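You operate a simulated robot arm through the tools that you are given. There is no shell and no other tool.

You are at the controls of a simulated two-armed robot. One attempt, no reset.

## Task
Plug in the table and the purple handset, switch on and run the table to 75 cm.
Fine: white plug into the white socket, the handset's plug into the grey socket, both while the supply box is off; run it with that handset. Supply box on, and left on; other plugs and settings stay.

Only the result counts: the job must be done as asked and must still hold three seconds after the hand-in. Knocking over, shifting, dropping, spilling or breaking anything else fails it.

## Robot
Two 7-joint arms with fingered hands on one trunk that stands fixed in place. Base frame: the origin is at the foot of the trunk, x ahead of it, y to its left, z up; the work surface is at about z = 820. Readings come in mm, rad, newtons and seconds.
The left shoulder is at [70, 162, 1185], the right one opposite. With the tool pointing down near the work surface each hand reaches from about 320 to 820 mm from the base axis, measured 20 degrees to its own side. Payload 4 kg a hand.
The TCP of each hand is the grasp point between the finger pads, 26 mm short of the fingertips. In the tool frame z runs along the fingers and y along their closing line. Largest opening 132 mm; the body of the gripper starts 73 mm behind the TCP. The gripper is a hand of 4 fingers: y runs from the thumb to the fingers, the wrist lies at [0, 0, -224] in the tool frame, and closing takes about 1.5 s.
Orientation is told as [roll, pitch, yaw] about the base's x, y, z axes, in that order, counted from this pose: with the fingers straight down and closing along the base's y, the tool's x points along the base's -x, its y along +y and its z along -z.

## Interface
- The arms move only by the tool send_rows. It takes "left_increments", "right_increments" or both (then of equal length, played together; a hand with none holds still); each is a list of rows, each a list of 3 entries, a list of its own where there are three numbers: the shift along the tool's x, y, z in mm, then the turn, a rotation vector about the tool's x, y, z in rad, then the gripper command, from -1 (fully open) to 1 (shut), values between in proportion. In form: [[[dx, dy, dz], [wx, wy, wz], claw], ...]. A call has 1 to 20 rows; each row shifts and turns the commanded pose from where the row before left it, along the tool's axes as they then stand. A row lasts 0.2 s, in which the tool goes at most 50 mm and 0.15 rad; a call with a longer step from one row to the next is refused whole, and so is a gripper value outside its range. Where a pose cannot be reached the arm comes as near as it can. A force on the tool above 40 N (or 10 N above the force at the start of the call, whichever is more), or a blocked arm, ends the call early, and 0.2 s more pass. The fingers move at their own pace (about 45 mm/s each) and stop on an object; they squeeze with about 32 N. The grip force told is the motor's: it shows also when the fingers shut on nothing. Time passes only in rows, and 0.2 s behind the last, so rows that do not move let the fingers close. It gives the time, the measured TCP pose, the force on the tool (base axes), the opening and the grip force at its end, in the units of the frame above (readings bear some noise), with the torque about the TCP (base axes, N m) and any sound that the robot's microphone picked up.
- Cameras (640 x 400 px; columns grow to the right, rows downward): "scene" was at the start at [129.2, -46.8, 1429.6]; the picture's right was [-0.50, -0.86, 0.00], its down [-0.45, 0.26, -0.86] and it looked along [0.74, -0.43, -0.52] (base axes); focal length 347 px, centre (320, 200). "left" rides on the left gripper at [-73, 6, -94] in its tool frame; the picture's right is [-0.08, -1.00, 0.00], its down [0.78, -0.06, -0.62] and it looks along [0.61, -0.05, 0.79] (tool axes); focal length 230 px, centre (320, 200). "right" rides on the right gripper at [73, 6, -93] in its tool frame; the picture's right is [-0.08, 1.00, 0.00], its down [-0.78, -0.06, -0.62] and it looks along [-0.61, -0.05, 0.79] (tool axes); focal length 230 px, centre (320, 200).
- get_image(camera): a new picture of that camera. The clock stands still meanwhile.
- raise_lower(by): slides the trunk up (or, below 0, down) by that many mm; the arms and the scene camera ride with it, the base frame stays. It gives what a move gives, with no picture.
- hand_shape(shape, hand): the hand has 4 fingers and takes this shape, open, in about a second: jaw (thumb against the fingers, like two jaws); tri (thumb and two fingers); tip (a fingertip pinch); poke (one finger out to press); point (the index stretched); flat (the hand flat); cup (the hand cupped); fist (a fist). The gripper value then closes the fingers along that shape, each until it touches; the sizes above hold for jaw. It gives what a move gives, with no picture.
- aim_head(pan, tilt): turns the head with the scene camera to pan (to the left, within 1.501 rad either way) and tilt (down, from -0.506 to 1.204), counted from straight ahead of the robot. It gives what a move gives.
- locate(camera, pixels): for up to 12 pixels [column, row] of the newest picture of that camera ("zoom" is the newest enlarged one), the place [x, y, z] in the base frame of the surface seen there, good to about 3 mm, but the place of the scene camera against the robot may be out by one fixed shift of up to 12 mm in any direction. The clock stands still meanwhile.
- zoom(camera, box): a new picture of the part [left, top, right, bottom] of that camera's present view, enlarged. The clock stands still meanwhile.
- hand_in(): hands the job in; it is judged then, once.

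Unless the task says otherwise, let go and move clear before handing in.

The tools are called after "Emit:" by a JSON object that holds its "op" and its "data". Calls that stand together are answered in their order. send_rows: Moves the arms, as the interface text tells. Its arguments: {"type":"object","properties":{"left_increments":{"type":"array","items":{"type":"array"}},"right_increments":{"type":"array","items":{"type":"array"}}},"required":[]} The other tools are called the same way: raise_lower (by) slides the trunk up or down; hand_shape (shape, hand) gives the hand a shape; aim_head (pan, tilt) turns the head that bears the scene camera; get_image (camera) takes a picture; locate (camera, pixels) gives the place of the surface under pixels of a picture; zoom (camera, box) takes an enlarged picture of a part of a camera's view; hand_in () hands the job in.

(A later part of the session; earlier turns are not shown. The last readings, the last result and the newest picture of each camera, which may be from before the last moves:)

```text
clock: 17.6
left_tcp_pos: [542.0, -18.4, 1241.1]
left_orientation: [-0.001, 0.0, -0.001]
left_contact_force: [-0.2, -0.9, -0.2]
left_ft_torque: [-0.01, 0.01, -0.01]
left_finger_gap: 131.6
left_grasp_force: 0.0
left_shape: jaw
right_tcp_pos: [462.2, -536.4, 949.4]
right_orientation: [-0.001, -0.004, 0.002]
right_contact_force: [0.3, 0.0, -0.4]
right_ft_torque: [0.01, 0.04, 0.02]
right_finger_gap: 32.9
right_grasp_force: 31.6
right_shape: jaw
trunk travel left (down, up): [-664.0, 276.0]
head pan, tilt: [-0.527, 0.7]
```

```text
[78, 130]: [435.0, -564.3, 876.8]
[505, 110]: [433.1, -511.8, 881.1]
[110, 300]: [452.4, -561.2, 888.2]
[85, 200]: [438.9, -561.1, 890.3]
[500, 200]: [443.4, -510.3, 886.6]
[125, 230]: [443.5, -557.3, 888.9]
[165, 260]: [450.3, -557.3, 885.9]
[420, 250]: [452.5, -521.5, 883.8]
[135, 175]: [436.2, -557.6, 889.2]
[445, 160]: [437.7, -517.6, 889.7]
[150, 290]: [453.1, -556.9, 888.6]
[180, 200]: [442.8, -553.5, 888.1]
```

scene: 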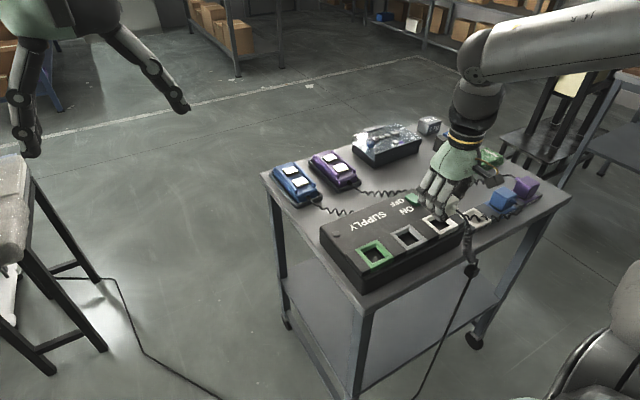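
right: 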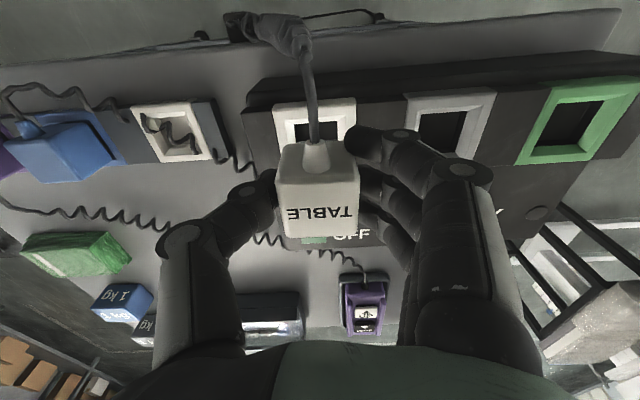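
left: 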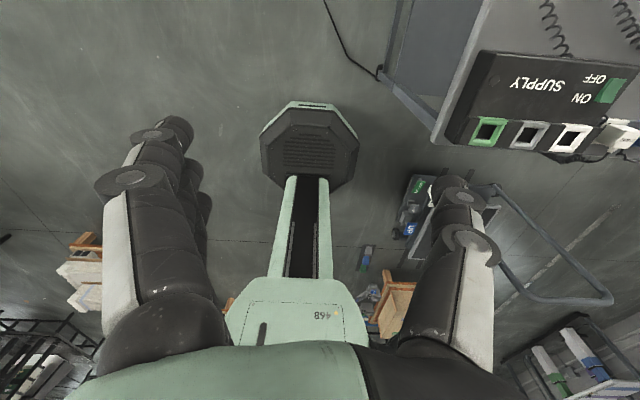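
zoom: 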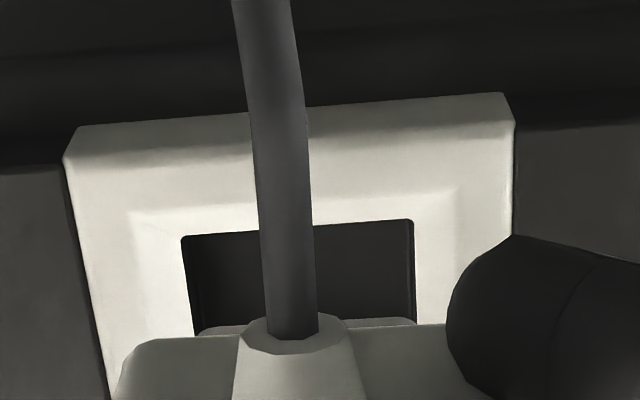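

Plug centre ≈ (462,−535), socket centre ≈ (461.5,−536.4): I nudge −1 mm in y and lower gently.

Emit:
{"op": "send_rows", "data": {"right_increments": [[[0, -1, 4], [0, 0, 0], 1], [[0, 0, 4], [0, 0, 0], 1], [[0, 0, 4], [0, 0, 0], 1], [[0, 0, 3], [0, 0, 0], 1], [[0, 0, 3], [0, 0, 0], 1], [[0, 0, 3], [0, 0, 0], 1], [[0, 0, 2], [0, 0, 0], 1], [[0, 0, 0], [0, 0, 0], 1]]}}

Emit:
{"op": "get_image", "data": {"camera": "right"}}

Emit:
{"op": "zoom", "data": {"camera": "scene", "box": [380, 150, 520, 250]}}

```text
clock: 19.4
left_tcp_pos: [541.4, -18.9, 1240.8]
left_orientation: [0.0, 0.001, 0.0]
left_contact_force: [-1.0, 0.8, 1.0]
left_ft_torque: [-0.02, -0.04, 0.0]
left_finger_gap: 131.9
left_grasp_force: 0.1
left_shape: jaw
right_tcp_pos: [460.5, -537.1, 925.2]
right_orientation: [0.001, -0.003, 0.001]
right_contact_force: [-3.0, -0.4, -6.4]
right_ft_torque: [-0.01, 0.06, 0.01]
right_finger_gap: 33.2
right_grasp_force: 32.3
right_shape: jaw
trunk travel left (down, up): [-664.0, 276.0]
head pan, tilt: [-0.527, 0.7]
```

```text
taken
```

right: 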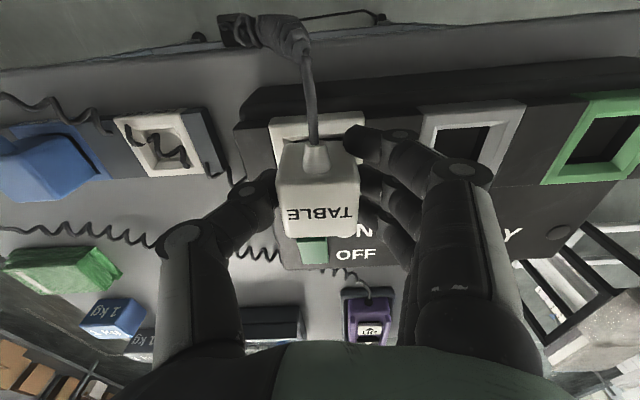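

```text
4.00 times, centred on (450, 200) of scene
```

zoom: 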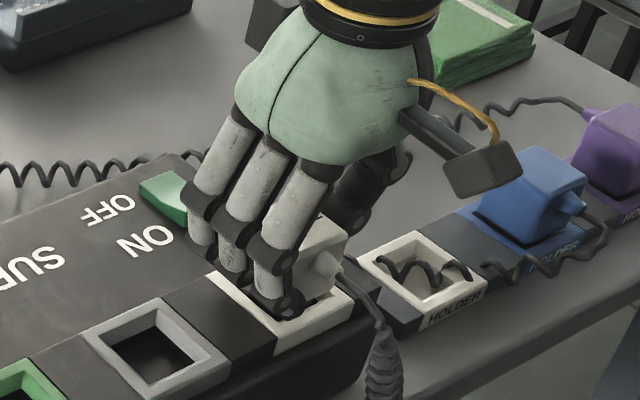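

The funnel guided the plug 1.5 mm in −x and there's only −6 N so far at z 925. I'll press on in small steps until it seats.

Emit:
{"op": "send_rows", "data": {"right_increments": [[[0.5, 0, 2], [0, 0, 0], 1], [[0.5, 0, 2], [0, 0, 0], 1], [[0, 0, 0], [0, 0, 0], 1]]}}

Emit:
{"op": "zoom", "data": {"camera": "right", "box": [240, 100, 400, 220]}}

```text
clock: 20.2
left_tcp_pos: [540.2, -18.6, 1241.3]
left_orientation: [0.0, 0.001, -0.002]
left_contact_force: [-0.3, 0.2, -0.8]
left_ft_torque: [-0.01, -0.05, 0.01]
left_finger_gap: 131.9
left_grasp_force: 0.1
left_shape: jaw
right_tcp_pos: [460.6, -537.3, 922.2]
right_orientation: [0.0, -0.005, 0.0]
right_contact_force: [-2.7, 0.2, 4.1]
right_ft_torque: [0.03, 0.05, 0.03]
right_finger_gap: 32.9
right_grasp_force: 32.2
right_shape: jaw
trunk travel left (down, up): [-664.0, 276.0]
head pan, tilt: [-0.527, 0.7]
```

```text
3.33 times, centred on (320, 160) of right
```

zoom: 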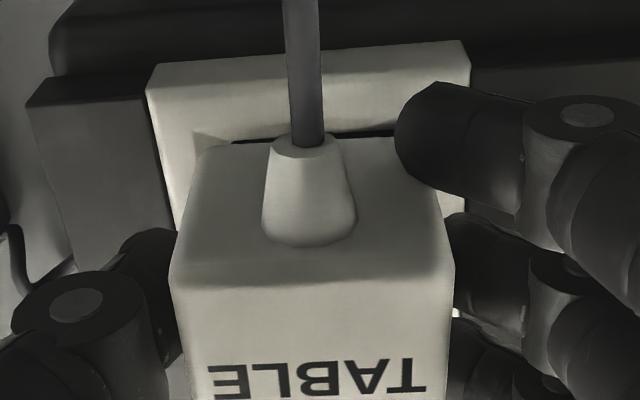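

Force is low still (+4 N at z 922), so I press a bit further to find the stop.

Emit:
{"op": "send_rows", "data": {"right_increments": [[[0.5, 0, 1.5], [0, 0, 0], 1], [[0.5, 0, 1.5], [0, 0, 0], 1], [[0, 0, 0], [0, 0, 0], 1]]}}

Emit:
{"op": "zoom", "data": {"camera": "right", "box": [240, 100, 400, 220]}}

Emit:
{"op": "zoom", "data": {"camera": "scene", "box": [400, 180, 496, 240]}}

```text
clock: 21.0
left_tcp_pos: [539.9, -17.4, 1241.5]
left_orientation: [-0.002, -0.002, 0.0]
left_contact_force: [0.2, -0.4, 0.1]
left_ft_torque: [0.01, -0.03, 0.01]
left_finger_gap: 131.5
left_grasp_force: 0.1
left_shape: jaw
right_tcp_pos: [458.9, -537.4, 921.2]
right_orientation: [-0.002, -0.007, 0.0]
right_contact_force: [0.4, -6.6, 21.8]
right_ft_torque: [-0.13, -0.13, -0.01]
right_finger_gap: 32.8
right_grasp_force: 32.0
right_shape: jaw
trunk travel left (down, up): [-664.0, 276.0]
head pan, tilt: [-0.527, 0.7]
```

```text
3.33 times, centred on (320, 160) of right
```

zoom: 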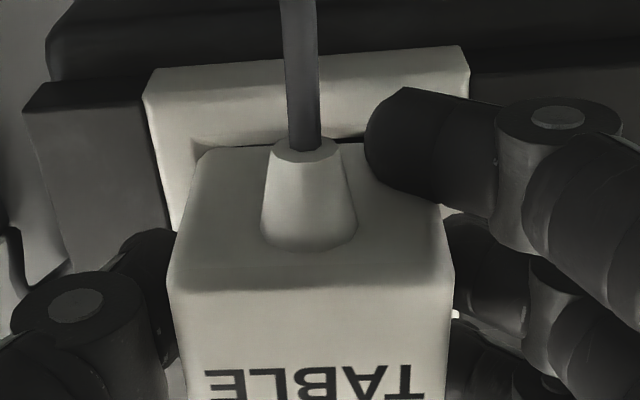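

```text
6.67 times, centred on (448, 210) of scene
```

zoom: 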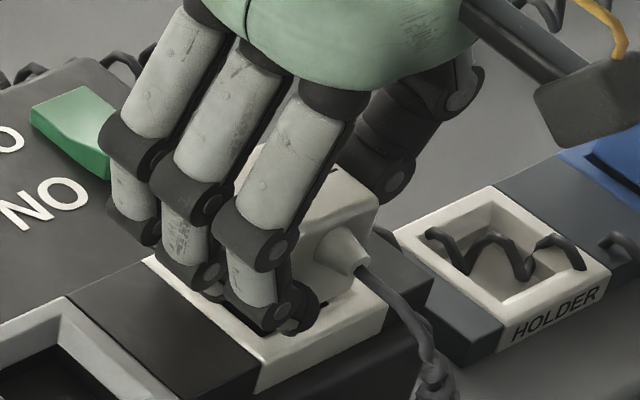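

Force rose to 22 N at z 921, so it has met its stop. I compare the plug's top height to the frame to judge the seating.

Emit:
{"op": "get_image", "data": {"camera": "right"}}

Emit:
{"op": "locate", "data": {"camera": "right", "pixels": [[285, 195], [352, 190], [320, 200], [300, 215], [340, 215], [290, 230], [350, 228], [285, 130], [345, 130], [295, 128]]}}

```text
taken
```

right: 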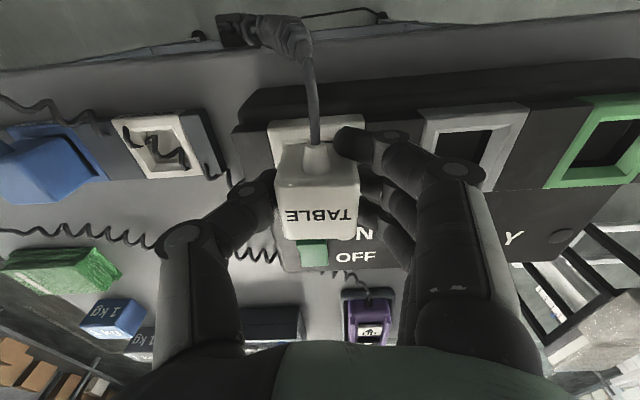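

```text
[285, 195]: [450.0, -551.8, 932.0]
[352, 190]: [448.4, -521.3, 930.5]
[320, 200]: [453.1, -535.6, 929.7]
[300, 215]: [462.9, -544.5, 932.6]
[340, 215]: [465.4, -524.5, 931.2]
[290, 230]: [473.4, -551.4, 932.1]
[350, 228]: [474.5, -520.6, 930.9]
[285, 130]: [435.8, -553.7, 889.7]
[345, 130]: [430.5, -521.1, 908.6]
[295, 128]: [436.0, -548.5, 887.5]
```

Plug top is at 931, i.e. 42 mm above the frame, just as it sat in its holder, so it is seated. I release and rise.

Emit:
{"op": "send_rows", "data": {"right_increments": [[[0, 0, -1], [0, 0, 0], 1], [[0, 0, 0], [0, 0, 0], -0.15], [[0, 0, 0], [0, 0, 0], -0.15], [[0, 0, 0], [0, 0, 0], -0.15], [[0, 0, 0], [0, 0, 0], -0.15], [[0, 0, -10], [0, 0, 0], -0.15], [[0, 0, -25], [0, 0, 0], -0.15], [[0, 0, -40], [0, 0, 0], -0.15], [[0, 0, -40], [0, 0, 0], -0.15], [[0, 0, 0], [0, 0, 0], -0.15]]}}

Emit:
{"op": "get_image", "data": {"camera": "right"}}

Emit:
{"op": "zoom", "data": {"camera": "scene", "box": [380, 160, 540, 260]}}

```text
clock: 23.2
left_tcp_pos: [542.5, -19.4, 1241.3]
left_orientation: [0.0, 0.002, 0.0]
left_contact_force: [-1.0, -0.2, -0.3]
left_ft_torque: [-0.01, 0.0, 0.0]
left_finger_gap: 131.9
left_grasp_force: 0.1
left_shape: jaw
right_tcp_pos: [459.2, -538.1, 1033.6]
right_orientation: [0.003, -0.003, 0.0]
right_contact_force: [-0.5, 0.3, 0.0]
right_ft_torque: [0.0, -0.01, -0.02]
right_finger_gap: 75.2
right_grasp_force: 0.1
right_shape: jaw
trunk travel left (down, up): [-664.0, 276.0]
head pan, tilt: [-0.527, 0.7]
```

```text
taken
```

right: 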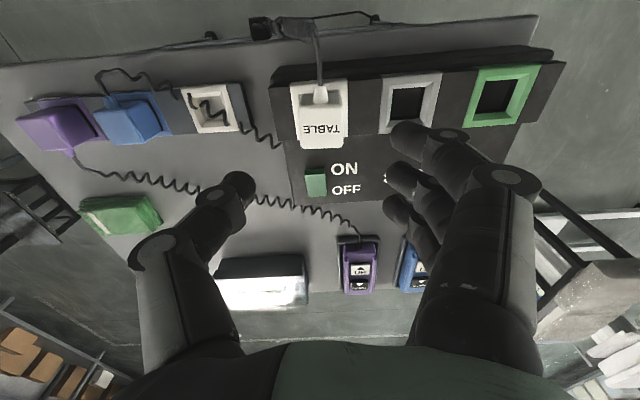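

```text
4.00 times, centred on (460, 210) of scene
```

zoom: 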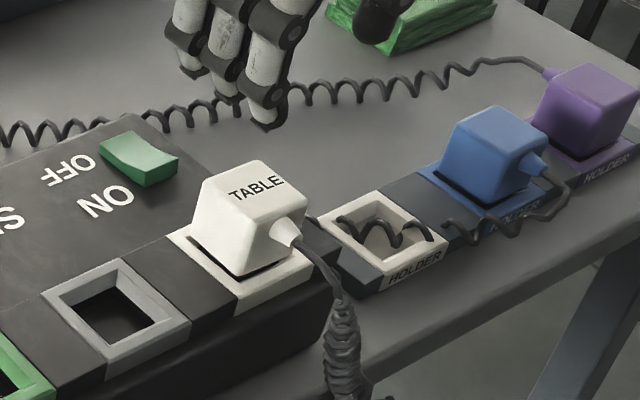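

The white plug sits well in the white socket. Next the purple plug; I move the hand toward it high up to test the reach, since it's far out at y ≈ −844.

Emit:
{"op": "send_rows", "data": {"right_increments": [[[-1, -40, 0], [0, 0, 0], -0.15], [[-1, -40, 0], [0, 0, 0], -0.15], [[-1, -40, 0], [0, 0, 0], -0.15], [[-1, -40, 0], [0, 0, 0], -0.15], [[-1, -40, 0], [0, 0, 0], -0.15], [[0, -40, 0], [0, 0, 0], -0.15], [[0, -40, 0], [0, 0, 0], -0.15], [[0, -26, 0], [0, 0, 0], -0.15], [[0, 0, 0], [0, 0, 0], -0.15]]}}

Emit:
{"op": "get_image", "data": {"camera": "right"}}

```text
clock: 25.2
left_tcp_pos: [541.8, -18.1, 1241.2]
left_orientation: [-0.001, 0.0, 0.0]
left_contact_force: [1.1, 0.5, 0.2]
left_ft_torque: [-0.02, -0.01, -0.03]
left_finger_gap: 131.8
left_grasp_force: 0.0
left_shape: jaw
right_tcp_pos: [458.0, -820.0, 1037.9]
right_orientation: [-0.001, -0.002, 0.0]
right_contact_force: [0.1, -0.2, -0.6]
right_ft_torque: [0.0, -0.03, -0.01]
right_finger_gap: 75.4
right_grasp_force: 0.0
right_shape: jaw
right hand out of reach, approached as far as the arm can: row 8
trunk travel left (down, up): [-664.0, 276.0]
head pan, tilt: [-0.527, 0.7]
```

```text
taken
```

right: 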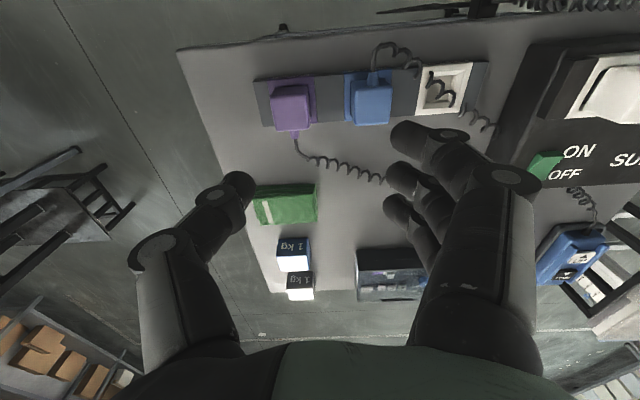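

Reach ends at y ≈ −820 with the tool vertical (row 8 out of reach), so I'll lower the trunk 70 mm to bring the shoulder level and pitch the hand 0.3 rad so the wrist comes nearer.

Emit:
{"op": "raise_lower", "data": {"by": -70}}

Emit:
{"op": "send_rows", "data": {"right_increments": [[[0, 20, -20], [0, -0.1, 0], -0.15], [[0, 0, -10], [0, -0.1, 0], -0.15], [[0, 0, 0], [0, -0.1, 0], -0.15], [[0, 0, 0], [0, 0, 0], -0.15]]}}

Emit:
{"op": "get_image", "data": {"camera": "right"}}

```text
clock: 26.2
left_tcp_pos: [541.6, -18.0, 1170.8]
left_orientation: [-0.002, -0.001, 0.0]
left_contact_force: [0.1, -0.1, -0.8]
left_ft_torque: [0.02, -0.03, 0.0]
left_finger_gap: 131.6
left_grasp_force: 0.0
left_shape: jaw
right_tcp_pos: [459.2, -822.5, 966.9]
right_orientation: [0.001, -0.006, 0.0]
right_contact_force: [0.2, 0.7, 0.1]
right_ft_torque: [0.02, 0.01, 0.0]
right_finger_gap: 75.4
right_grasp_force: 0.1
right_shape: jaw
trunk travel left (down, up): [-594.0, 346.0]
head pan, tilt: [-0.527, 0.7]
```

```text
clock: 27.2
left_tcp_pos: [542.2, -18.2, 1171.7]
left_orientation: [-0.001, 0.001, 0.0]
left_contact_force: [-0.6, -0.5, 0.2]
left_ft_torque: [-0.01, 0.01, -0.03]
left_finger_gap: 131.9
left_grasp_force: 0.0
left_shape: jaw
right_tcp_pos: [457.9, -800.9, 998.3]
right_orientation: [0.0, -0.302, 0.001]
right_contact_force: [-0.4, 0.5, -0.3]
right_ft_torque: [-0.01, 0.01, -0.03]
right_finger_gap: 75.4
right_grasp_force: 0.1
right_shape: jaw
trunk travel left (down, up): [-594.0, 346.0]
head pan, tilt: [-0.527, 0.7]
```

```text
taken
```

right: 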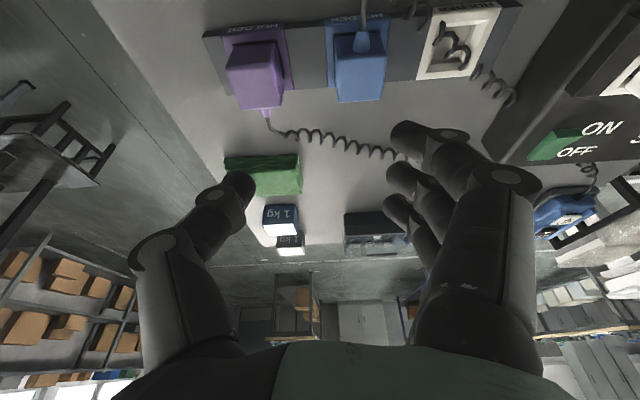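

Pitch is −0.30 as wanted. The purple plug's top face is around (255,75); I zoom and locate its corners.

Emit:
{"op": "zoom", "data": {"camera": "right", "box": [205, 10, 325, 130]}}

Emit:
{"op": "locate", "data": {"camera": "zoom", "pixels": [[95, 250], [115, 340], [260, 260], [265, 330], [175, 230], [180, 345], [190, 290], [40, 150], [310, 330], [200, 410], [105, 300], [262, 295]]}}

```text
3.33 times, centred on (265, 70) of right
```

zoom: 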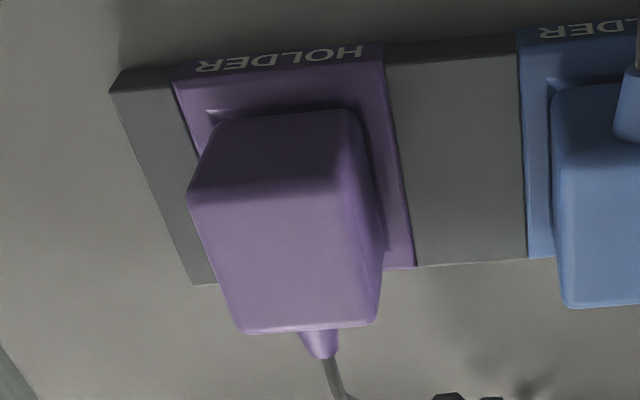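

```text
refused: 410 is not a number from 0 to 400
```

Emit:
{"op": "locate", "data": {"camera": "zoom", "pixels": [[200, 215], [228, 300], [245, 325], [360, 205], [375, 260], [372, 318], [280, 195], [305, 325], [290, 250], [195, 140], [395, 200], [330, 370]]}}

```text
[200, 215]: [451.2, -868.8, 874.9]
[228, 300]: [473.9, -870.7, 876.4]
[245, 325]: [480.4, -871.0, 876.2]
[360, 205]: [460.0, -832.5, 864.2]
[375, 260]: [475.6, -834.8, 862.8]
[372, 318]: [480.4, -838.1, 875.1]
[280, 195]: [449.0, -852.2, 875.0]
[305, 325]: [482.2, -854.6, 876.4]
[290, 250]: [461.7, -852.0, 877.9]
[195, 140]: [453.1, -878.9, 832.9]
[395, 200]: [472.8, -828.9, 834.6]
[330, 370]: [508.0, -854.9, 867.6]
```

Purple plug centre ≈ (464,−853), top 876. That needs slightly more pitch (−0.36) for reach; I turn and move to 50 mm above the plug for a check.

Emit:
{"op": "send_rows", "data": {"right_increments": [[[5, -13, 17.6], [0, -0.06, 0], -0.15], [[5, -13, 17.6], [0, 0, 0], -0.15], [[5, -13, 17.6], [0, 0, 0], -0.15], [[5, -13, 17.6], [0, 0, 0], -0.15], [[0, 0, 0], [0, 0, 0], -0.15]]}}

Emit:
{"op": "get_image", "data": {"camera": "right"}}

```text
clock: 28.4
left_tcp_pos: [541.3, -17.1, 1172.3]
left_orientation: [-0.001, 0.0, -0.001]
left_contact_force: [-0.1, 0.0, -0.4]
left_ft_torque: [0.0, 0.05, -0.01]
left_finger_gap: 131.8
left_grasp_force: 0.0
left_shape: jaw
right_tcp_pos: [463.8, -853.2, 924.4]
right_orientation: [0.0, -0.364, 0.0]
right_contact_force: [-0.6, -0.1, 0.4]
right_ft_torque: [-0.05, -0.01, 0.02]
right_finger_gap: 75.4
right_grasp_force: 0.1
right_shape: jaw
trunk travel left (down, up): [-594.0, 346.0]
head pan, tilt: [-0.527, 0.7]
```

```text
taken
```

right: 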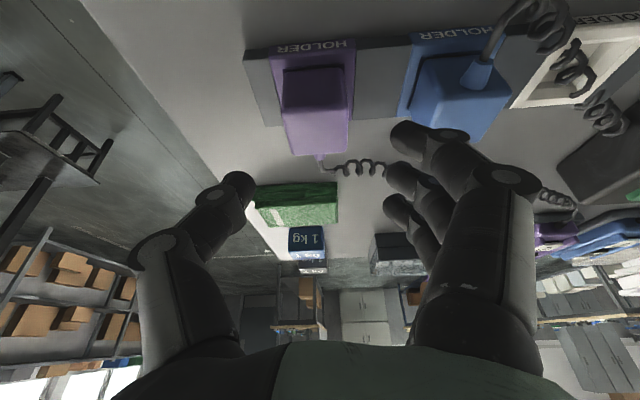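

Reached (464,−853,924). I check the purple plug's edges from here.

Emit:
{"op": "zoom", "data": {"camera": "right", "box": [260, 50, 380, 170]}}

Emit:
{"op": "locate", "data": {"camera": "right", "pixels": [[285, 112], [292, 140], [350, 112], [348, 140], [317, 106], [320, 150], [318, 125], [240, 185], [400, 130], [398, 175], [398, 205], [440, 100]]}}

```text
3.33 times, centred on (320, 110) of right
```

zoom: 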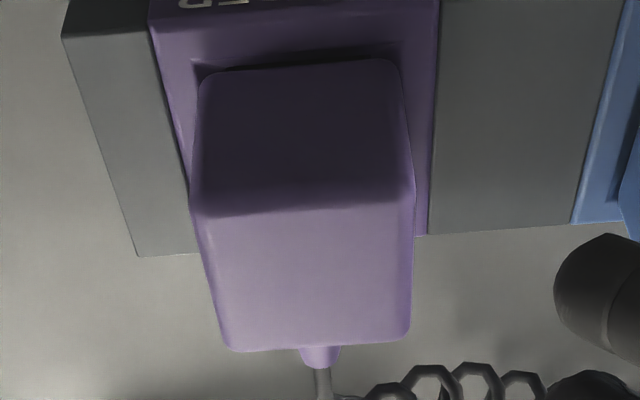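

```text
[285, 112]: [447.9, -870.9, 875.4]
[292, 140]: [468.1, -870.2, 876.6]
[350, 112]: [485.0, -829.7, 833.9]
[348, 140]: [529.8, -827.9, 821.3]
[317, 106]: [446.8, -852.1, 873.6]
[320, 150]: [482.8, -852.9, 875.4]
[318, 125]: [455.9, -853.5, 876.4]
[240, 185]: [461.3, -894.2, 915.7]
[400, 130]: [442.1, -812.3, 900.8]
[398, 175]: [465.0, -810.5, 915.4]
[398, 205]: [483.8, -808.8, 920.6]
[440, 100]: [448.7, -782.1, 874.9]
```

Aligned at y −853. I descend straight down to z ≈ 874 and close.

Emit:
{"op": "send_rows", "data": {"right_increments": [[[4.4, 0, 11.7], [0, 0, 0], -0.15], [[4.4, 0, 11.7], [0, 0, 0], -0.15], [[4.4, 0, 11.7], [0, 0, 0], -0.15], [[4.4, 0, 11.7], [0, 0, 0], -0.15], [[0, 0, 0], [0, 0, 0], -0.15], [[0, 0, 0], [0, 0, 0], 1], [[0, 0, 0], [0, 0, 0], 1], [[0, 0, 0], [0, 0, 0], 1], [[0, 0, 0], [0, 0, 0], 1], [[0, 0, 0], [0, 0, 0], 1], [[0, 0, 0], [0, 0, 0], 1], [[0, 0, 0], [0, 0, 0], 1], [[0, 0, 0], [0, 0, 0], 1]]}}

Emit:
{"op": "get_image", "data": {"camera": "right"}}

Emit:
{"op": "zoom", "data": {"camera": "scene", "box": [440, 100, 600, 200]}}

```text
clock: 31.2
left_tcp_pos: [542.0, -19.9, 1170.2]
left_orientation: [0.0, 0.001, 0.0]
left_contact_force: [-0.6, 1.1, -0.5]
left_ft_torque: [-0.03, 0.02, -0.01]
left_finger_gap: 131.8
left_grasp_force: 0.1
left_shape: jaw
right_tcp_pos: [463.8, -855.8, 875.1]
right_orientation: [0.0, -0.364, -0.001]
right_contact_force: [-0.9, -2.7, -0.5]
right_ft_torque: [-0.02, 0.1, -0.1]
right_finger_gap: 30.3
right_grasp_force: 32.6
right_shape: jaw
trunk travel left (down, up): [-594.0, 346.0]
head pan, tilt: [-0.527, 0.7]
```

```text
taken
```

right: 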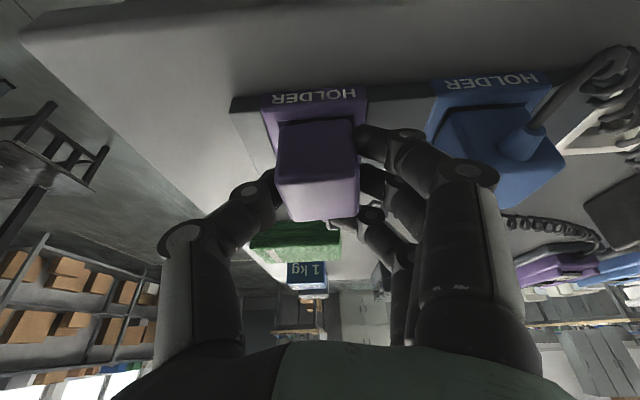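

```text
4.00 times, centred on (520, 150) of scene
```

zoom: 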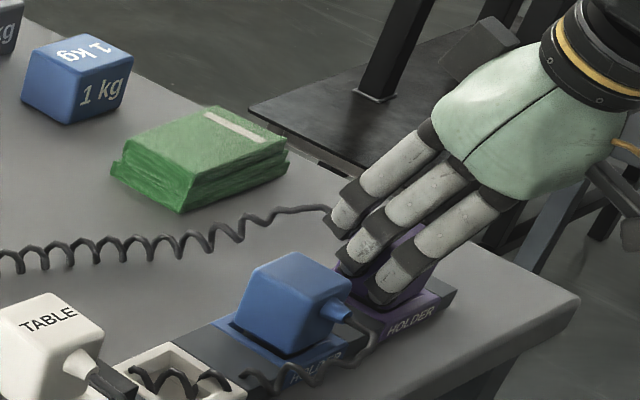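

The far finger slipped past the plug's far face (seen at (370,215)), so the grasp is uneven. I reopen, shift 10 mm towards −x, and close again.

Emit:
{"op": "send_rows", "data": {"right_increments": [[[0, 0, 0], [0, 0, 0], -0.15], [[0, 0, 0], [0, 0, 0], -0.15], [[0, 0, 0], [0, 0, 0], -0.15], [[0, 0, 0], [0, 0, 0], -0.15], [[0, 0, 0], [0, 0, 0], -0.15], [[4.7, 0, -1.8], [0, 0, 0], -0.15], [[4.7, 0, -1.8], [0, 0, 0], -0.15], [[0, 0, 0], [0, 0, 0], -0.15]]}}

Emit:
{"op": "get_image", "data": {"camera": "right"}}

```text
clock: 33.0
left_tcp_pos: [541.1, -18.2, 1170.6]
left_orientation: [-0.001, 0.001, 0.0]
left_contact_force: [-0.1, 0.4, 0.7]
left_ft_torque: [-0.01, 0.03, -0.01]
left_finger_gap: 131.7
left_grasp_force: 0.0
left_shape: jaw
right_tcp_pos: [452.3, -854.2, 873.7]
right_orientation: [0.001, -0.362, 0.0]
right_contact_force: [-0.1, 0.2, 0.0]
right_ft_torque: [0.01, 0.0, 0.01]
right_finger_gap: 74.8
right_grasp_force: 0.2
right_shape: jaw
trunk travel left (down, up): [-594.0, 346.0]
head pan, tilt: [-0.527, 0.7]
```

```text
taken
```

right: 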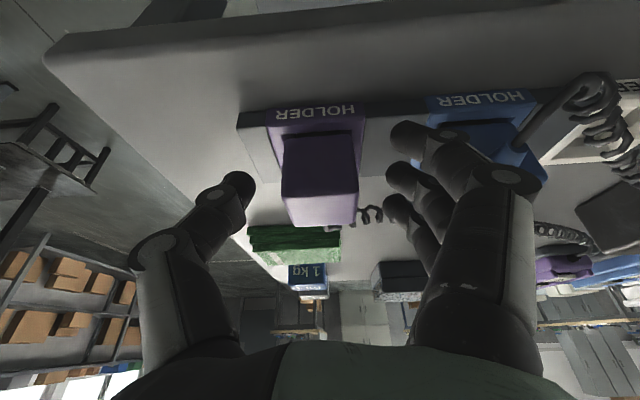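

Now the three fingers (rows 135–215) span the plug's side. Closing.

Emit:
{"op": "send_rows", "data": {"right_increments": [[[0, 0, 0], [0, 0, 0], 1], [[0, 0, 0], [0, 0, 0], 1], [[0, 0, 0], [0, 0, 0], 1], [[0, 0, 0], [0, 0, 0], 1], [[0, 0, 0], [0, 0, 0], 1], [[0, 0, 0], [0, 0, 0], 1], [[0, 0, 0], [0, 0, 0], 1], [[0, 0, 0], [0, 0, 0], 1]]}}

Emit:
{"op": "get_image", "data": {"camera": "right"}}

```text
clock: 34.9
left_tcp_pos: [540.7, -18.0, 1171.2]
left_orientation: [0.002, 0.0, -0.002]
left_contact_force: [0.8, -0.4, -0.4]
left_ft_torque: [0.02, -0.02, -0.02]
left_finger_gap: 131.8
left_grasp_force: 0.1
left_shape: jaw
right_tcp_pos: [453.6, -855.5, 873.7]
right_orientation: [-0.001, -0.363, -0.001]
right_contact_force: [-0.8, 0.9, 0.5]
right_ft_torque: [-0.01, 0.0, -0.01]
right_finger_gap: 32.9
right_grasp_force: 31.4
right_shape: jaw
trunk travel left (down, up): [-594.0, 346.0]
head pan, tilt: [-0.527, 0.7]
```

```text
taken
```

right: 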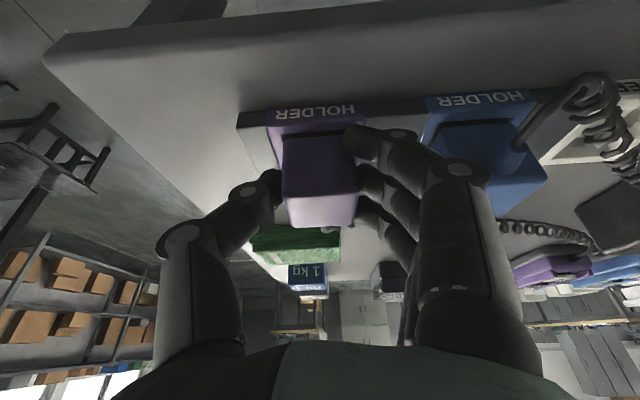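

A firm, even grasp now (gap 33). I lift straight up out of the holder, then higher to clear the seated white plug.

Emit:
{"op": "send_rows", "data": {"right_increments": [[[-1.8, 0, -4.7], [0, 0, 0], 1], [[-3.5, 0, -9.4], [0, 0, 0], 1], [[-3.5, 0, -9.4], [0, 0, 0], 1], [[-5.3, 0, -14], [0, 0, 0], 1], [[-7, 0, -18.7], [0, 0, 0], 1], [[-7, 0, -18.7], [0, 0, 0], 1], [[-7, 10, -18.7], [0, 0, 0], 1], [[-7, 20, -18.7], [0, 0, 0], 1], [[-7, 30, -18.7], [0, 0, 0], 1], [[0, 0, 0], [0, 0, 0], 1]]}}

Emit:
{"op": "get_image", "data": {"camera": "right"}}

Emit:
{"op": "get_image", "data": {"camera": "scene"}}

```text
clock: 37.0
left_tcp_pos: [542.2, -19.5, 1170.6]
left_orientation: [0.003, 0.001, 0.0]
left_contact_force: [-0.8, -0.3, 0.8]
left_ft_torque: [0.01, 0.02, 0.05]
left_finger_gap: 131.5
left_grasp_force: 0.2
left_shape: jaw
right_tcp_pos: [452.4, -794.6, 1013.6]
right_orientation: [0.002, -0.362, -0.001]
right_contact_force: [0.0, -0.1, -1.8]
right_ft_torque: [0.0, 0.0, 0.0]
right_finger_gap: 32.5
right_grasp_force: 32.0
right_shape: jaw
trunk travel left (down, up): [-594.0, 346.0]
head pan, tilt: [-0.527, 0.7]
```

```text
taken
```

right: 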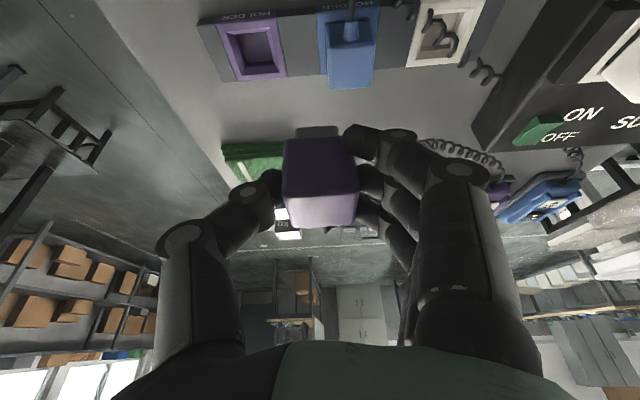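

```text
taken
```

scene: 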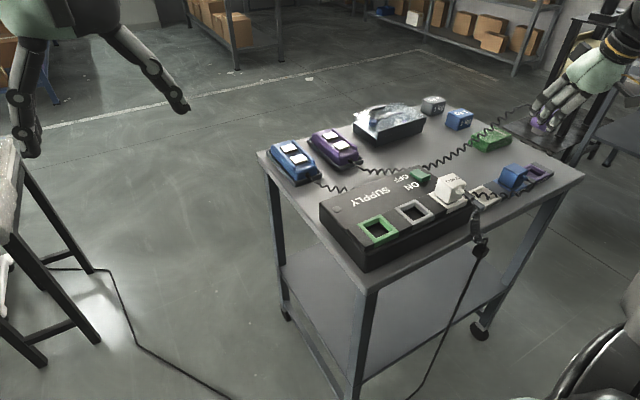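

The purple plug is free and its holder empty; nothing else moved. I locate the empty holder for the in-hand offset and carry the plug over to the grey socket at this height.

Emit:
{"op": "locate", "data": {"camera": "right", "pixels": [[218, 24], [275, 18], [239, 81], [286, 75], [229, 34], [268, 29], [242, 72], [276, 67], [290, 172], [352, 168], [296, 212], [350, 208]]}}

Emit:
{"op": "send_rows", "data": {"right_increments": [[[0, 40, 0], [0, 0, 0], 1], [[0, 43, 0], [0, 0, 0], 1], [[0, 43, 0], [0, 0, 0], 1], [[0, 43, 0], [0, 0, 0], 1], [[0, 43, 0], [0, 0, 0], 1], [[0, 43, 0], [0, 0, 0], 1], [[0, 43, 0], [0, 0, 0], 1], [[1, 43, 0], [0, 0, 0], 1], [[0, 0, 0], [0, 0, 0], 1]]}}

Emit:
{"op": "get_image", "data": {"camera": "right"}}

Emit:
{"op": "get_image", "data": {"camera": "scene"}}

```text
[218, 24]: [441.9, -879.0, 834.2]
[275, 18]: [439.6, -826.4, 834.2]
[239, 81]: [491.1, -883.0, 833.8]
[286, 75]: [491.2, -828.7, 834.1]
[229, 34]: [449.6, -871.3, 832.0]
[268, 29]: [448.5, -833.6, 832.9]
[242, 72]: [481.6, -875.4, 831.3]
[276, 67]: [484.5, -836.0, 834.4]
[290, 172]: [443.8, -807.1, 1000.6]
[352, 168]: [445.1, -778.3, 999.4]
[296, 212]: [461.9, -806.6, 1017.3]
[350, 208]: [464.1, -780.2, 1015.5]
```

```text
clock: 39.0
left_tcp_pos: [541.9, -19.9, 1170.0]
left_orientation: [0.001, 0.0, 0.0]
left_contact_force: [0.7, -0.5, -0.9]
left_ft_torque: [0.02, -0.02, -0.02]
left_finger_gap: 131.9
left_grasp_force: 0.1
left_shape: jaw
right_tcp_pos: [450.9, -452.5, 1011.7]
right_orientation: [-0.001, -0.364, -0.002]
right_contact_force: [0.4, -0.6, 0.0]
right_ft_torque: [-0.02, 0.04, 0.02]
right_finger_gap: 29.9
right_grasp_force: 31.9
right_shape: jaw
trunk travel left (down, up): [-594.0, 346.0]
head pan, tilt: [-0.527, 0.7]
```

```text
taken
```

right: 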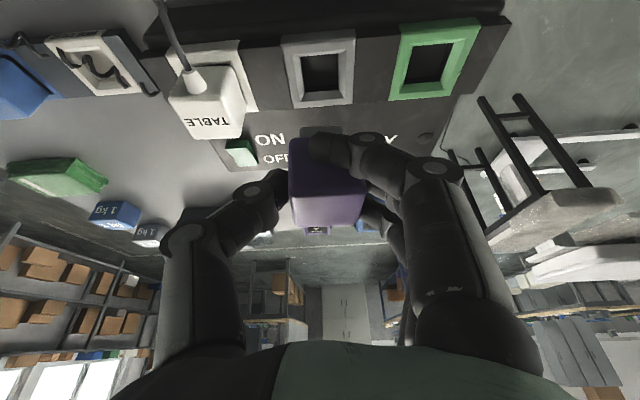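

```text
taken
```

scene: 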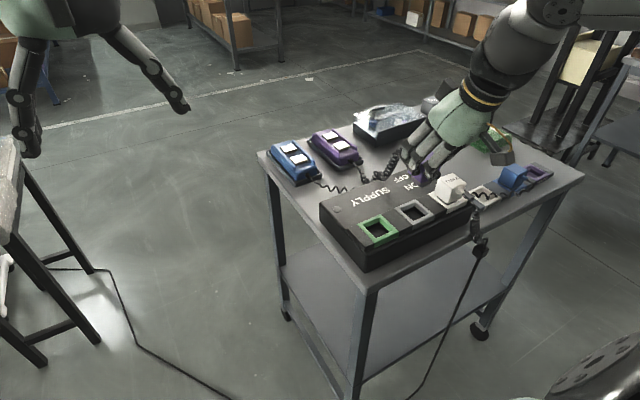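

The grip gap dropped to 29.9 and the near finger now overlaps the plug at (320,148): the plug may have turned in the hand. I zoom to see.

Emit:
{"op": "zoom", "data": {"camera": "right", "box": [240, 110, 420, 250]}}

Emit:
{"op": "zoom", "data": {"camera": "scene", "box": [360, 110, 500, 210]}}

Emit:
{"op": "locate", "data": {"camera": "right", "pixels": [[294, 172], [300, 215], [360, 185], [355, 215], [330, 190], [325, 225], [300, 145], [330, 212], [365, 180], [320, 150], [345, 225], [310, 185]]}}

```text
2.86 times, centred on (330, 180) of right
```

zoom: 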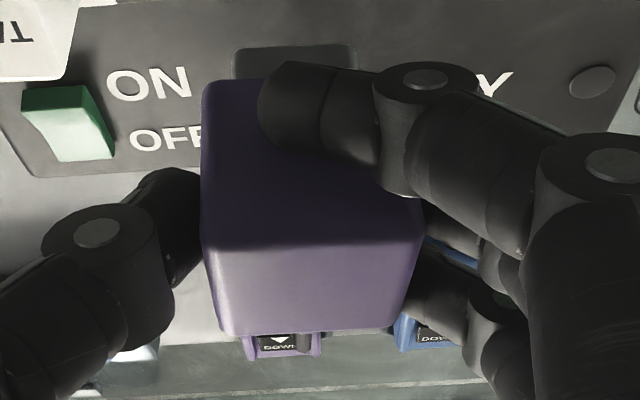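

```text
4.00 times, centred on (430, 160) of scene
```

zoom: 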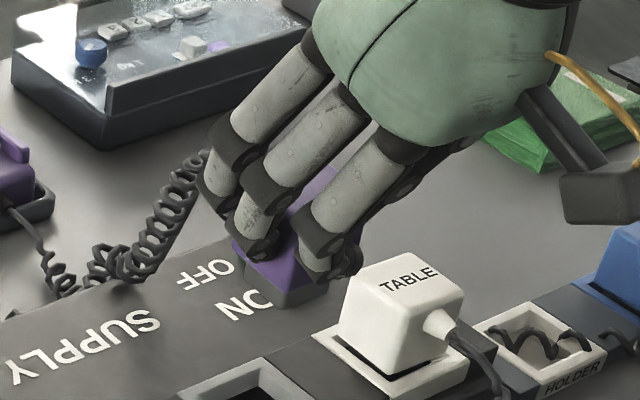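

```text
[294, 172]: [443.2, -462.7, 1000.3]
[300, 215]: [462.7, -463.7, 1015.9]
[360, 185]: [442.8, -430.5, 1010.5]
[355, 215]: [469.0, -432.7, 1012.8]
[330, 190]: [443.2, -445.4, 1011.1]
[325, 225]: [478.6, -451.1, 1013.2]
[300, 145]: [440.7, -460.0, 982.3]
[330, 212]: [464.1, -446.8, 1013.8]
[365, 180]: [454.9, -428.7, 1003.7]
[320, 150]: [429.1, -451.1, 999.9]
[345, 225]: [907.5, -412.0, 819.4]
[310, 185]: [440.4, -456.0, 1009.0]
```

The near finger has slipped off in front of the plug's near face; thumb and two fingers still hold it. I measure the plug's attitude and centre in the hand before deciding.

Emit:
{"op": "zoom", "data": {"camera": "right", "box": [240, 110, 420, 250]}}

Emit:
{"op": "locate", "data": {"camera": "zoom", "pixels": [[215, 100], [215, 150], [215, 225], [300, 225], [380, 230], [215, 270], [228, 320], [405, 270], [398, 320], [315, 260], [315, 320], [245, 62]]}}

```text
2.86 times, centred on (330, 180) of right
```

zoom: 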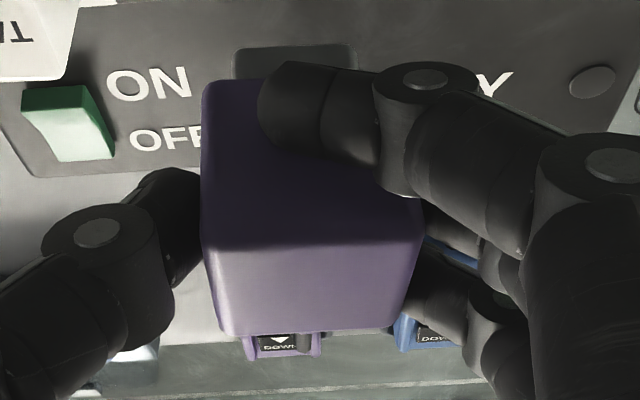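

```text
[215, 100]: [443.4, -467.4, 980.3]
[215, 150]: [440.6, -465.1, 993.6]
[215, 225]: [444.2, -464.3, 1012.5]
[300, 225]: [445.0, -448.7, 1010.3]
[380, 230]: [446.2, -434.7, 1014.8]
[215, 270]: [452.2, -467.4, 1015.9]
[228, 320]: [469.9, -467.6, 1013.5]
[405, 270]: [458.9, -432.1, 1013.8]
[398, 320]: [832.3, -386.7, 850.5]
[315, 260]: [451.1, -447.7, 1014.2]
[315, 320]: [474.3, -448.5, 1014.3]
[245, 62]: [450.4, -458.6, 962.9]
```

The plug is upright and square: near face x ≈ 442, y from −468.5 to −430.5, top 1014; centre ≈ (462,−449.5). Now the grey socket's position from the same view.

Emit:
{"op": "zoom", "data": {"camera": "right", "box": [260, 20, 380, 120]}}

Emit:
{"op": "locate", "data": {"camera": "right", "pixels": [[284, 60], [354, 55], [293, 100], [353, 95], [320, 40], [322, 103], [300, 70], [341, 68], [303, 90], [341, 88], [320, 57], [322, 93]]}}

```text
4.00 times, centred on (320, 70) of right
```

zoom: 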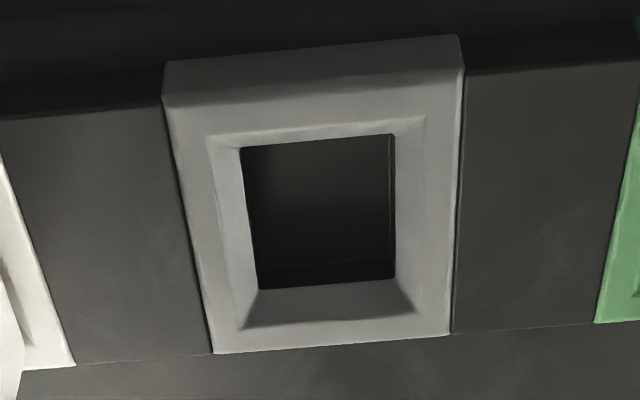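

```text
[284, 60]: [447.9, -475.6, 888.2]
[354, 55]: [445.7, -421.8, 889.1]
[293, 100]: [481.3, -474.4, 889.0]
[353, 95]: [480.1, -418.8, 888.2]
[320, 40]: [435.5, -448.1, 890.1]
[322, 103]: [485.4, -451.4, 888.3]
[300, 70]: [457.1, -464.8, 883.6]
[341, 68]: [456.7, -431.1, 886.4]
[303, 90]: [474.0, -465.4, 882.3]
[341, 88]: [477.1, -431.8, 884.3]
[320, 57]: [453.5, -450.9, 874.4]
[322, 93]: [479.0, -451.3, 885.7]
```

Grey socket centre ≈ (461,−448.7), so the plug only needs −1 mm in x. I lower to just above the funnel.

Emit:
{"op": "send_rows", "data": {"right_increments": [[[5.5, 0.5, 11.8], [0, 0, 0], 1], [[4.6, 0, 12.15], [0, 0, 0], 1], [[4.6, 0, 12.15], [0, 0, 0], 1], [[4.6, 0, 12.15], [0, 0, 0], 1], [[4.6, 0, 12.15], [0, 0, 0], 1], [[0, 0, 0], [0, 0, 0], 1]]}}

Emit:
{"op": "get_image", "data": {"camera": "right"}}

Emit:
{"op": "zoom", "data": {"camera": "scene", "box": [360, 140, 500, 240]}}

```text
clock: 40.5
left_tcp_pos: [540.9, -18.4, 1171.6]
left_orientation: [0.0, 0.0, 0.0]
left_contact_force: [-0.2, 0.3, -0.6]
left_ft_torque: [0.02, 0.02, -0.01]
left_finger_gap: 131.6
left_grasp_force: 0.2
left_shape: jaw
right_tcp_pos: [451.9, -452.6, 948.0]
right_orientation: [-0.001, -0.363, -0.001]
right_contact_force: [-0.1, -0.1, 0.1]
right_ft_torque: [0.01, 0.04, -0.03]
right_finger_gap: 29.9
right_grasp_force: 31.9
right_shape: jaw
trunk travel left (down, up): [-594.0, 346.0]
head pan, tilt: [-0.527, 0.7]
```

```text
taken
```

right: 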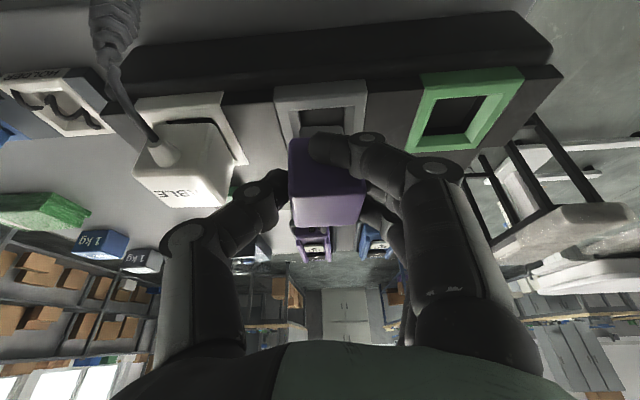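

```text
4.00 times, centred on (430, 190) of scene
```

zoom: 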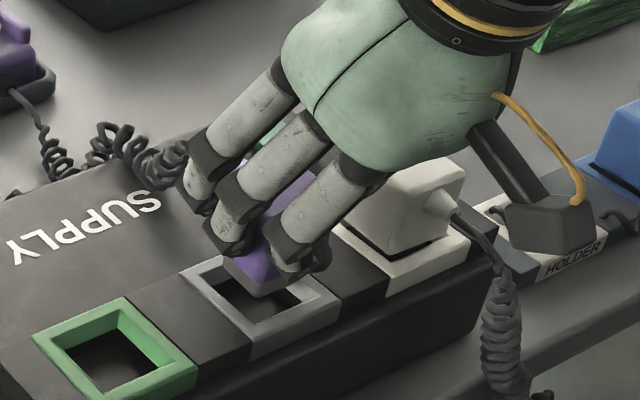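

Plug hangs over the grey socket. I trim −1.2 mm x, +0.8 mm y, and lower gently in 3 mm steps.

Emit:
{"op": "send_rows", "data": {"right_increments": [[[2.2, 0.8, 2.4], [0, 0, 0], 1], [[1.06, 0, 2.8], [0, 0, 0], 1], [[1.06, 0, 2.8], [0, 0, 0], 1], [[1.06, 0, 2.8], [0, 0, 0], 1], [[1.06, 0, 2.8], [0, 0, 0], 1], [[0, 0, 0], [0, 0, 0], 1]]}}

Emit:
{"op": "get_image", "data": {"camera": "right"}}

Emit:
{"op": "zoom", "data": {"camera": "scene", "box": [360, 140, 500, 240]}}

```text
clock: 41.9
left_tcp_pos: [541.2, -17.9, 1171.6]
left_orientation: [0.0, 0.001, 0.001]
left_contact_force: [-0.1, -0.1, 1.0]
left_ft_torque: [-0.01, 0.0, 0.0]
left_finger_gap: 131.8
left_grasp_force: 0.0
left_shape: jaw
right_tcp_pos: [448.7, -451.2, 933.4]
right_orientation: [0.001, -0.365, 0.0]
right_contact_force: [0.1, 0.3, 1.7]
right_ft_torque: [0.04, 0.0, 0.03]
right_finger_gap: 29.9
right_grasp_force: 32.2
right_shape: jaw
trunk travel left (down, up): [-594.0, 346.0]
head pan, tilt: [-0.527, 0.7]
```

```text
taken
```

right: 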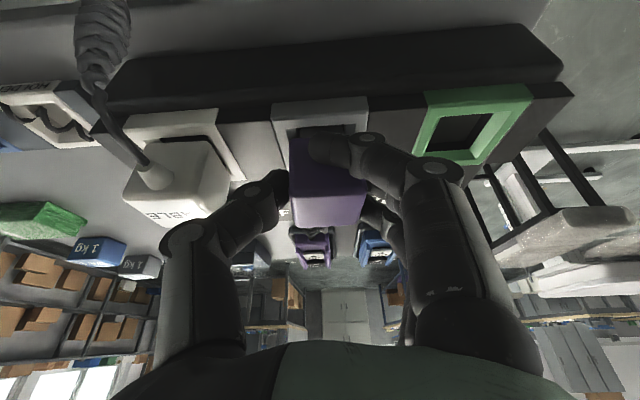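

```text
4.00 times, centred on (430, 190) of scene
```

zoom: 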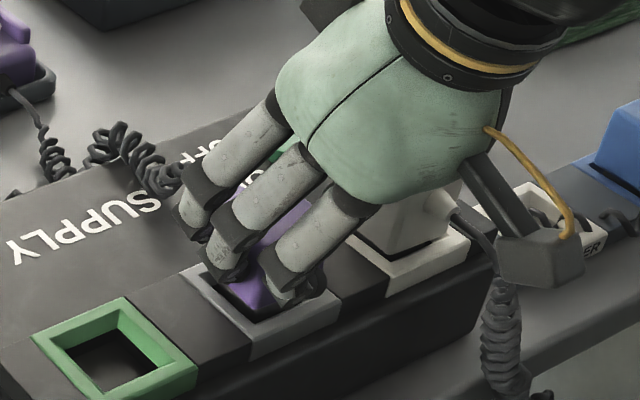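

No resistance so far at z 933. I continue in small steps to seat it, watching for force.

Emit:
{"op": "send_rows", "data": {"right_increments": [[[0.5, 0, 1.4], [0, 0, 0], 1], [[0.5, 0, 1.4], [0, 0, 0], 1], [[0.5, 0, 1.4], [0, 0, 0], 1], [[0, 0, 0], [0, 0, 0], 1]]}}

Emit:
{"op": "zoom", "data": {"camera": "right", "box": [240, 80, 420, 240]}}

Emit:
{"op": "locate", "data": {"camera": "zoom", "pixels": [[225, 290], [260, 320], [320, 320], [380, 300], [300, 330], [230, 230], [160, 150], [200, 200]]}}

```text
clock: 42.9
left_tcp_pos: [539.8, -17.4, 1171.4]
left_orientation: [0.001, 0.0, 0.001]
left_contact_force: [0.8, -0.7, 0.1]
left_ft_torque: [-0.01, 0.0, 0.0]
left_finger_gap: 131.9
left_grasp_force: 0.1
left_shape: jaw
right_tcp_pos: [450.1, -451.5, 929.5]
right_orientation: [-0.002, -0.365, -0.001]
right_contact_force: [0.7, 1.1, -0.6]
right_ft_torque: [0.07, -0.01, 0.07]
right_finger_gap: 29.9
right_grasp_force: 31.8
right_shape: jaw
trunk travel left (down, up): [-594.0, 346.0]
head pan, tilt: [-0.527, 0.7]
```

```text
2.50 times, centred on (330, 160) of right
```

zoom: 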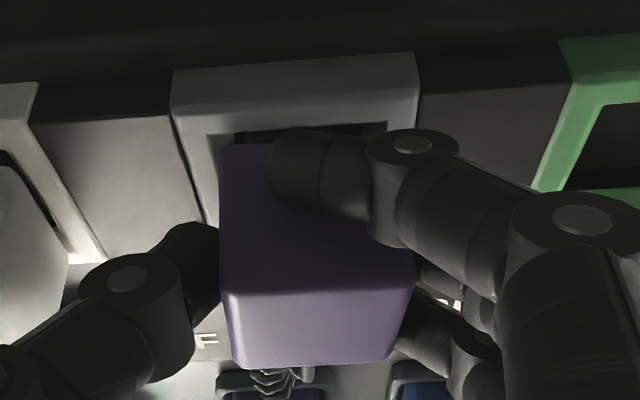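

```text
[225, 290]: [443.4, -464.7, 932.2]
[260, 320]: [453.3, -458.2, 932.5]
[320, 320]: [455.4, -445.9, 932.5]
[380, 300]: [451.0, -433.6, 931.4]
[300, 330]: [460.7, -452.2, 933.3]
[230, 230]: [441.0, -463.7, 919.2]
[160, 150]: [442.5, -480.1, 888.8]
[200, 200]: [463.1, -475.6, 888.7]
```

Plug top is at 932.5, about 1.5 mm short of fully seated. I press the last bit.

Emit:
{"op": "send_rows", "data": {"right_increments": [[[0.4, 0, 1.0], [0, 0, 0], 1], [[0.4, 0, 1.0], [0, 0, 0], 1], [[0, 0, 0], [0, 0, 0], 1]]}}

Emit:
{"op": "zoom", "data": {"camera": "right", "box": [240, 80, 420, 240]}}

Emit:
{"op": "locate", "data": {"camera": "zoom", "pixels": [[225, 290], [260, 320], [320, 320], [380, 300], [300, 330], [270, 340], [160, 150], [340, 330]]}}

```text
clock: 43.6
left_tcp_pos: [540.1, -18.4, 1172.2]
left_orientation: [0.0, 0.0, 0.001]
left_contact_force: [0.5, -0.7, 1.3]
left_ft_torque: [0.0, -0.03, 0.02]
left_finger_gap: 131.7
left_grasp_force: 0.2
left_shape: jaw
right_tcp_pos: [449.2, -451.6, 929.2]
right_orientation: [-0.001, -0.367, 0.001]
right_contact_force: [-0.3, -0.7, 9.1]
right_ft_torque: [0.1, -0.1, 0.02]
right_finger_gap: 30.0
right_grasp_force: 32.2
right_shape: jaw
trunk travel left (down, up): [-594.0, 346.0]
head pan, tilt: [-0.527, 0.7]
```

```text
2.50 times, centred on (330, 160) of right
```

zoom: 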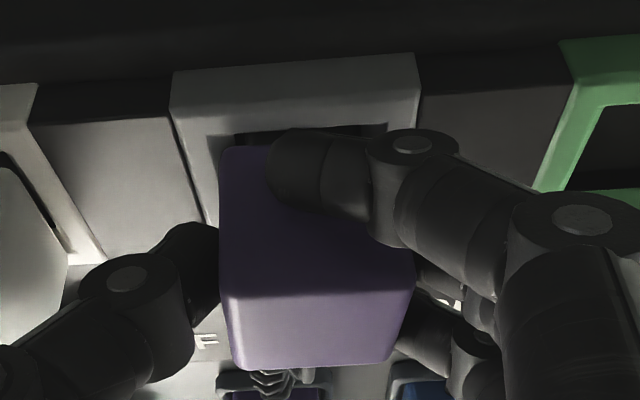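

```text
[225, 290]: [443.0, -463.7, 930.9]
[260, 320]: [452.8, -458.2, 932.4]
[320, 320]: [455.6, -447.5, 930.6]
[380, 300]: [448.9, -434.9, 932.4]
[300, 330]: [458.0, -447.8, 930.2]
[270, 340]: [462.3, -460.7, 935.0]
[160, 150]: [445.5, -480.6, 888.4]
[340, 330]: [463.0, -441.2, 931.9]
```

Force is now building (9 N) with the top near 931.5. One more millimetre or two to be sure it is bottomed.

Emit:
{"op": "send_rows", "data": {"right_increments": [[[0.4, 0, 1.0], [0, 0, 0], 1], [[0.4, 0, 1.0], [0, 0, 0], 1], [[0, 0, 0], [0, 0, 0], 1]]}}

```text
clock: 44.5
left_tcp_pos: [538.7, -17.5, 1171.9]
left_orientation: [-0.003, -0.001, 0.0]
left_contact_force: [0.7, -1.2, 0.1]
left_ft_torque: [0.01, -0.04, 0.0]
left_finger_gap: 131.8
left_grasp_force: 0.0
left_shape: jaw
right_tcp_pos: [449.1, -452.0, 927.7]
right_orientation: [-0.001, -0.371, -0.001]
right_contact_force: [3.7, -3.8, 23.0]
right_ft_torque: [0.1, -0.33, -0.06]
right_finger_gap: 30.6
right_grasp_force: 32.6
right_shape: jaw
trunk travel left (down, up): [-594.0, 346.0]
head pan, tilt: [-0.527, 0.7]
```

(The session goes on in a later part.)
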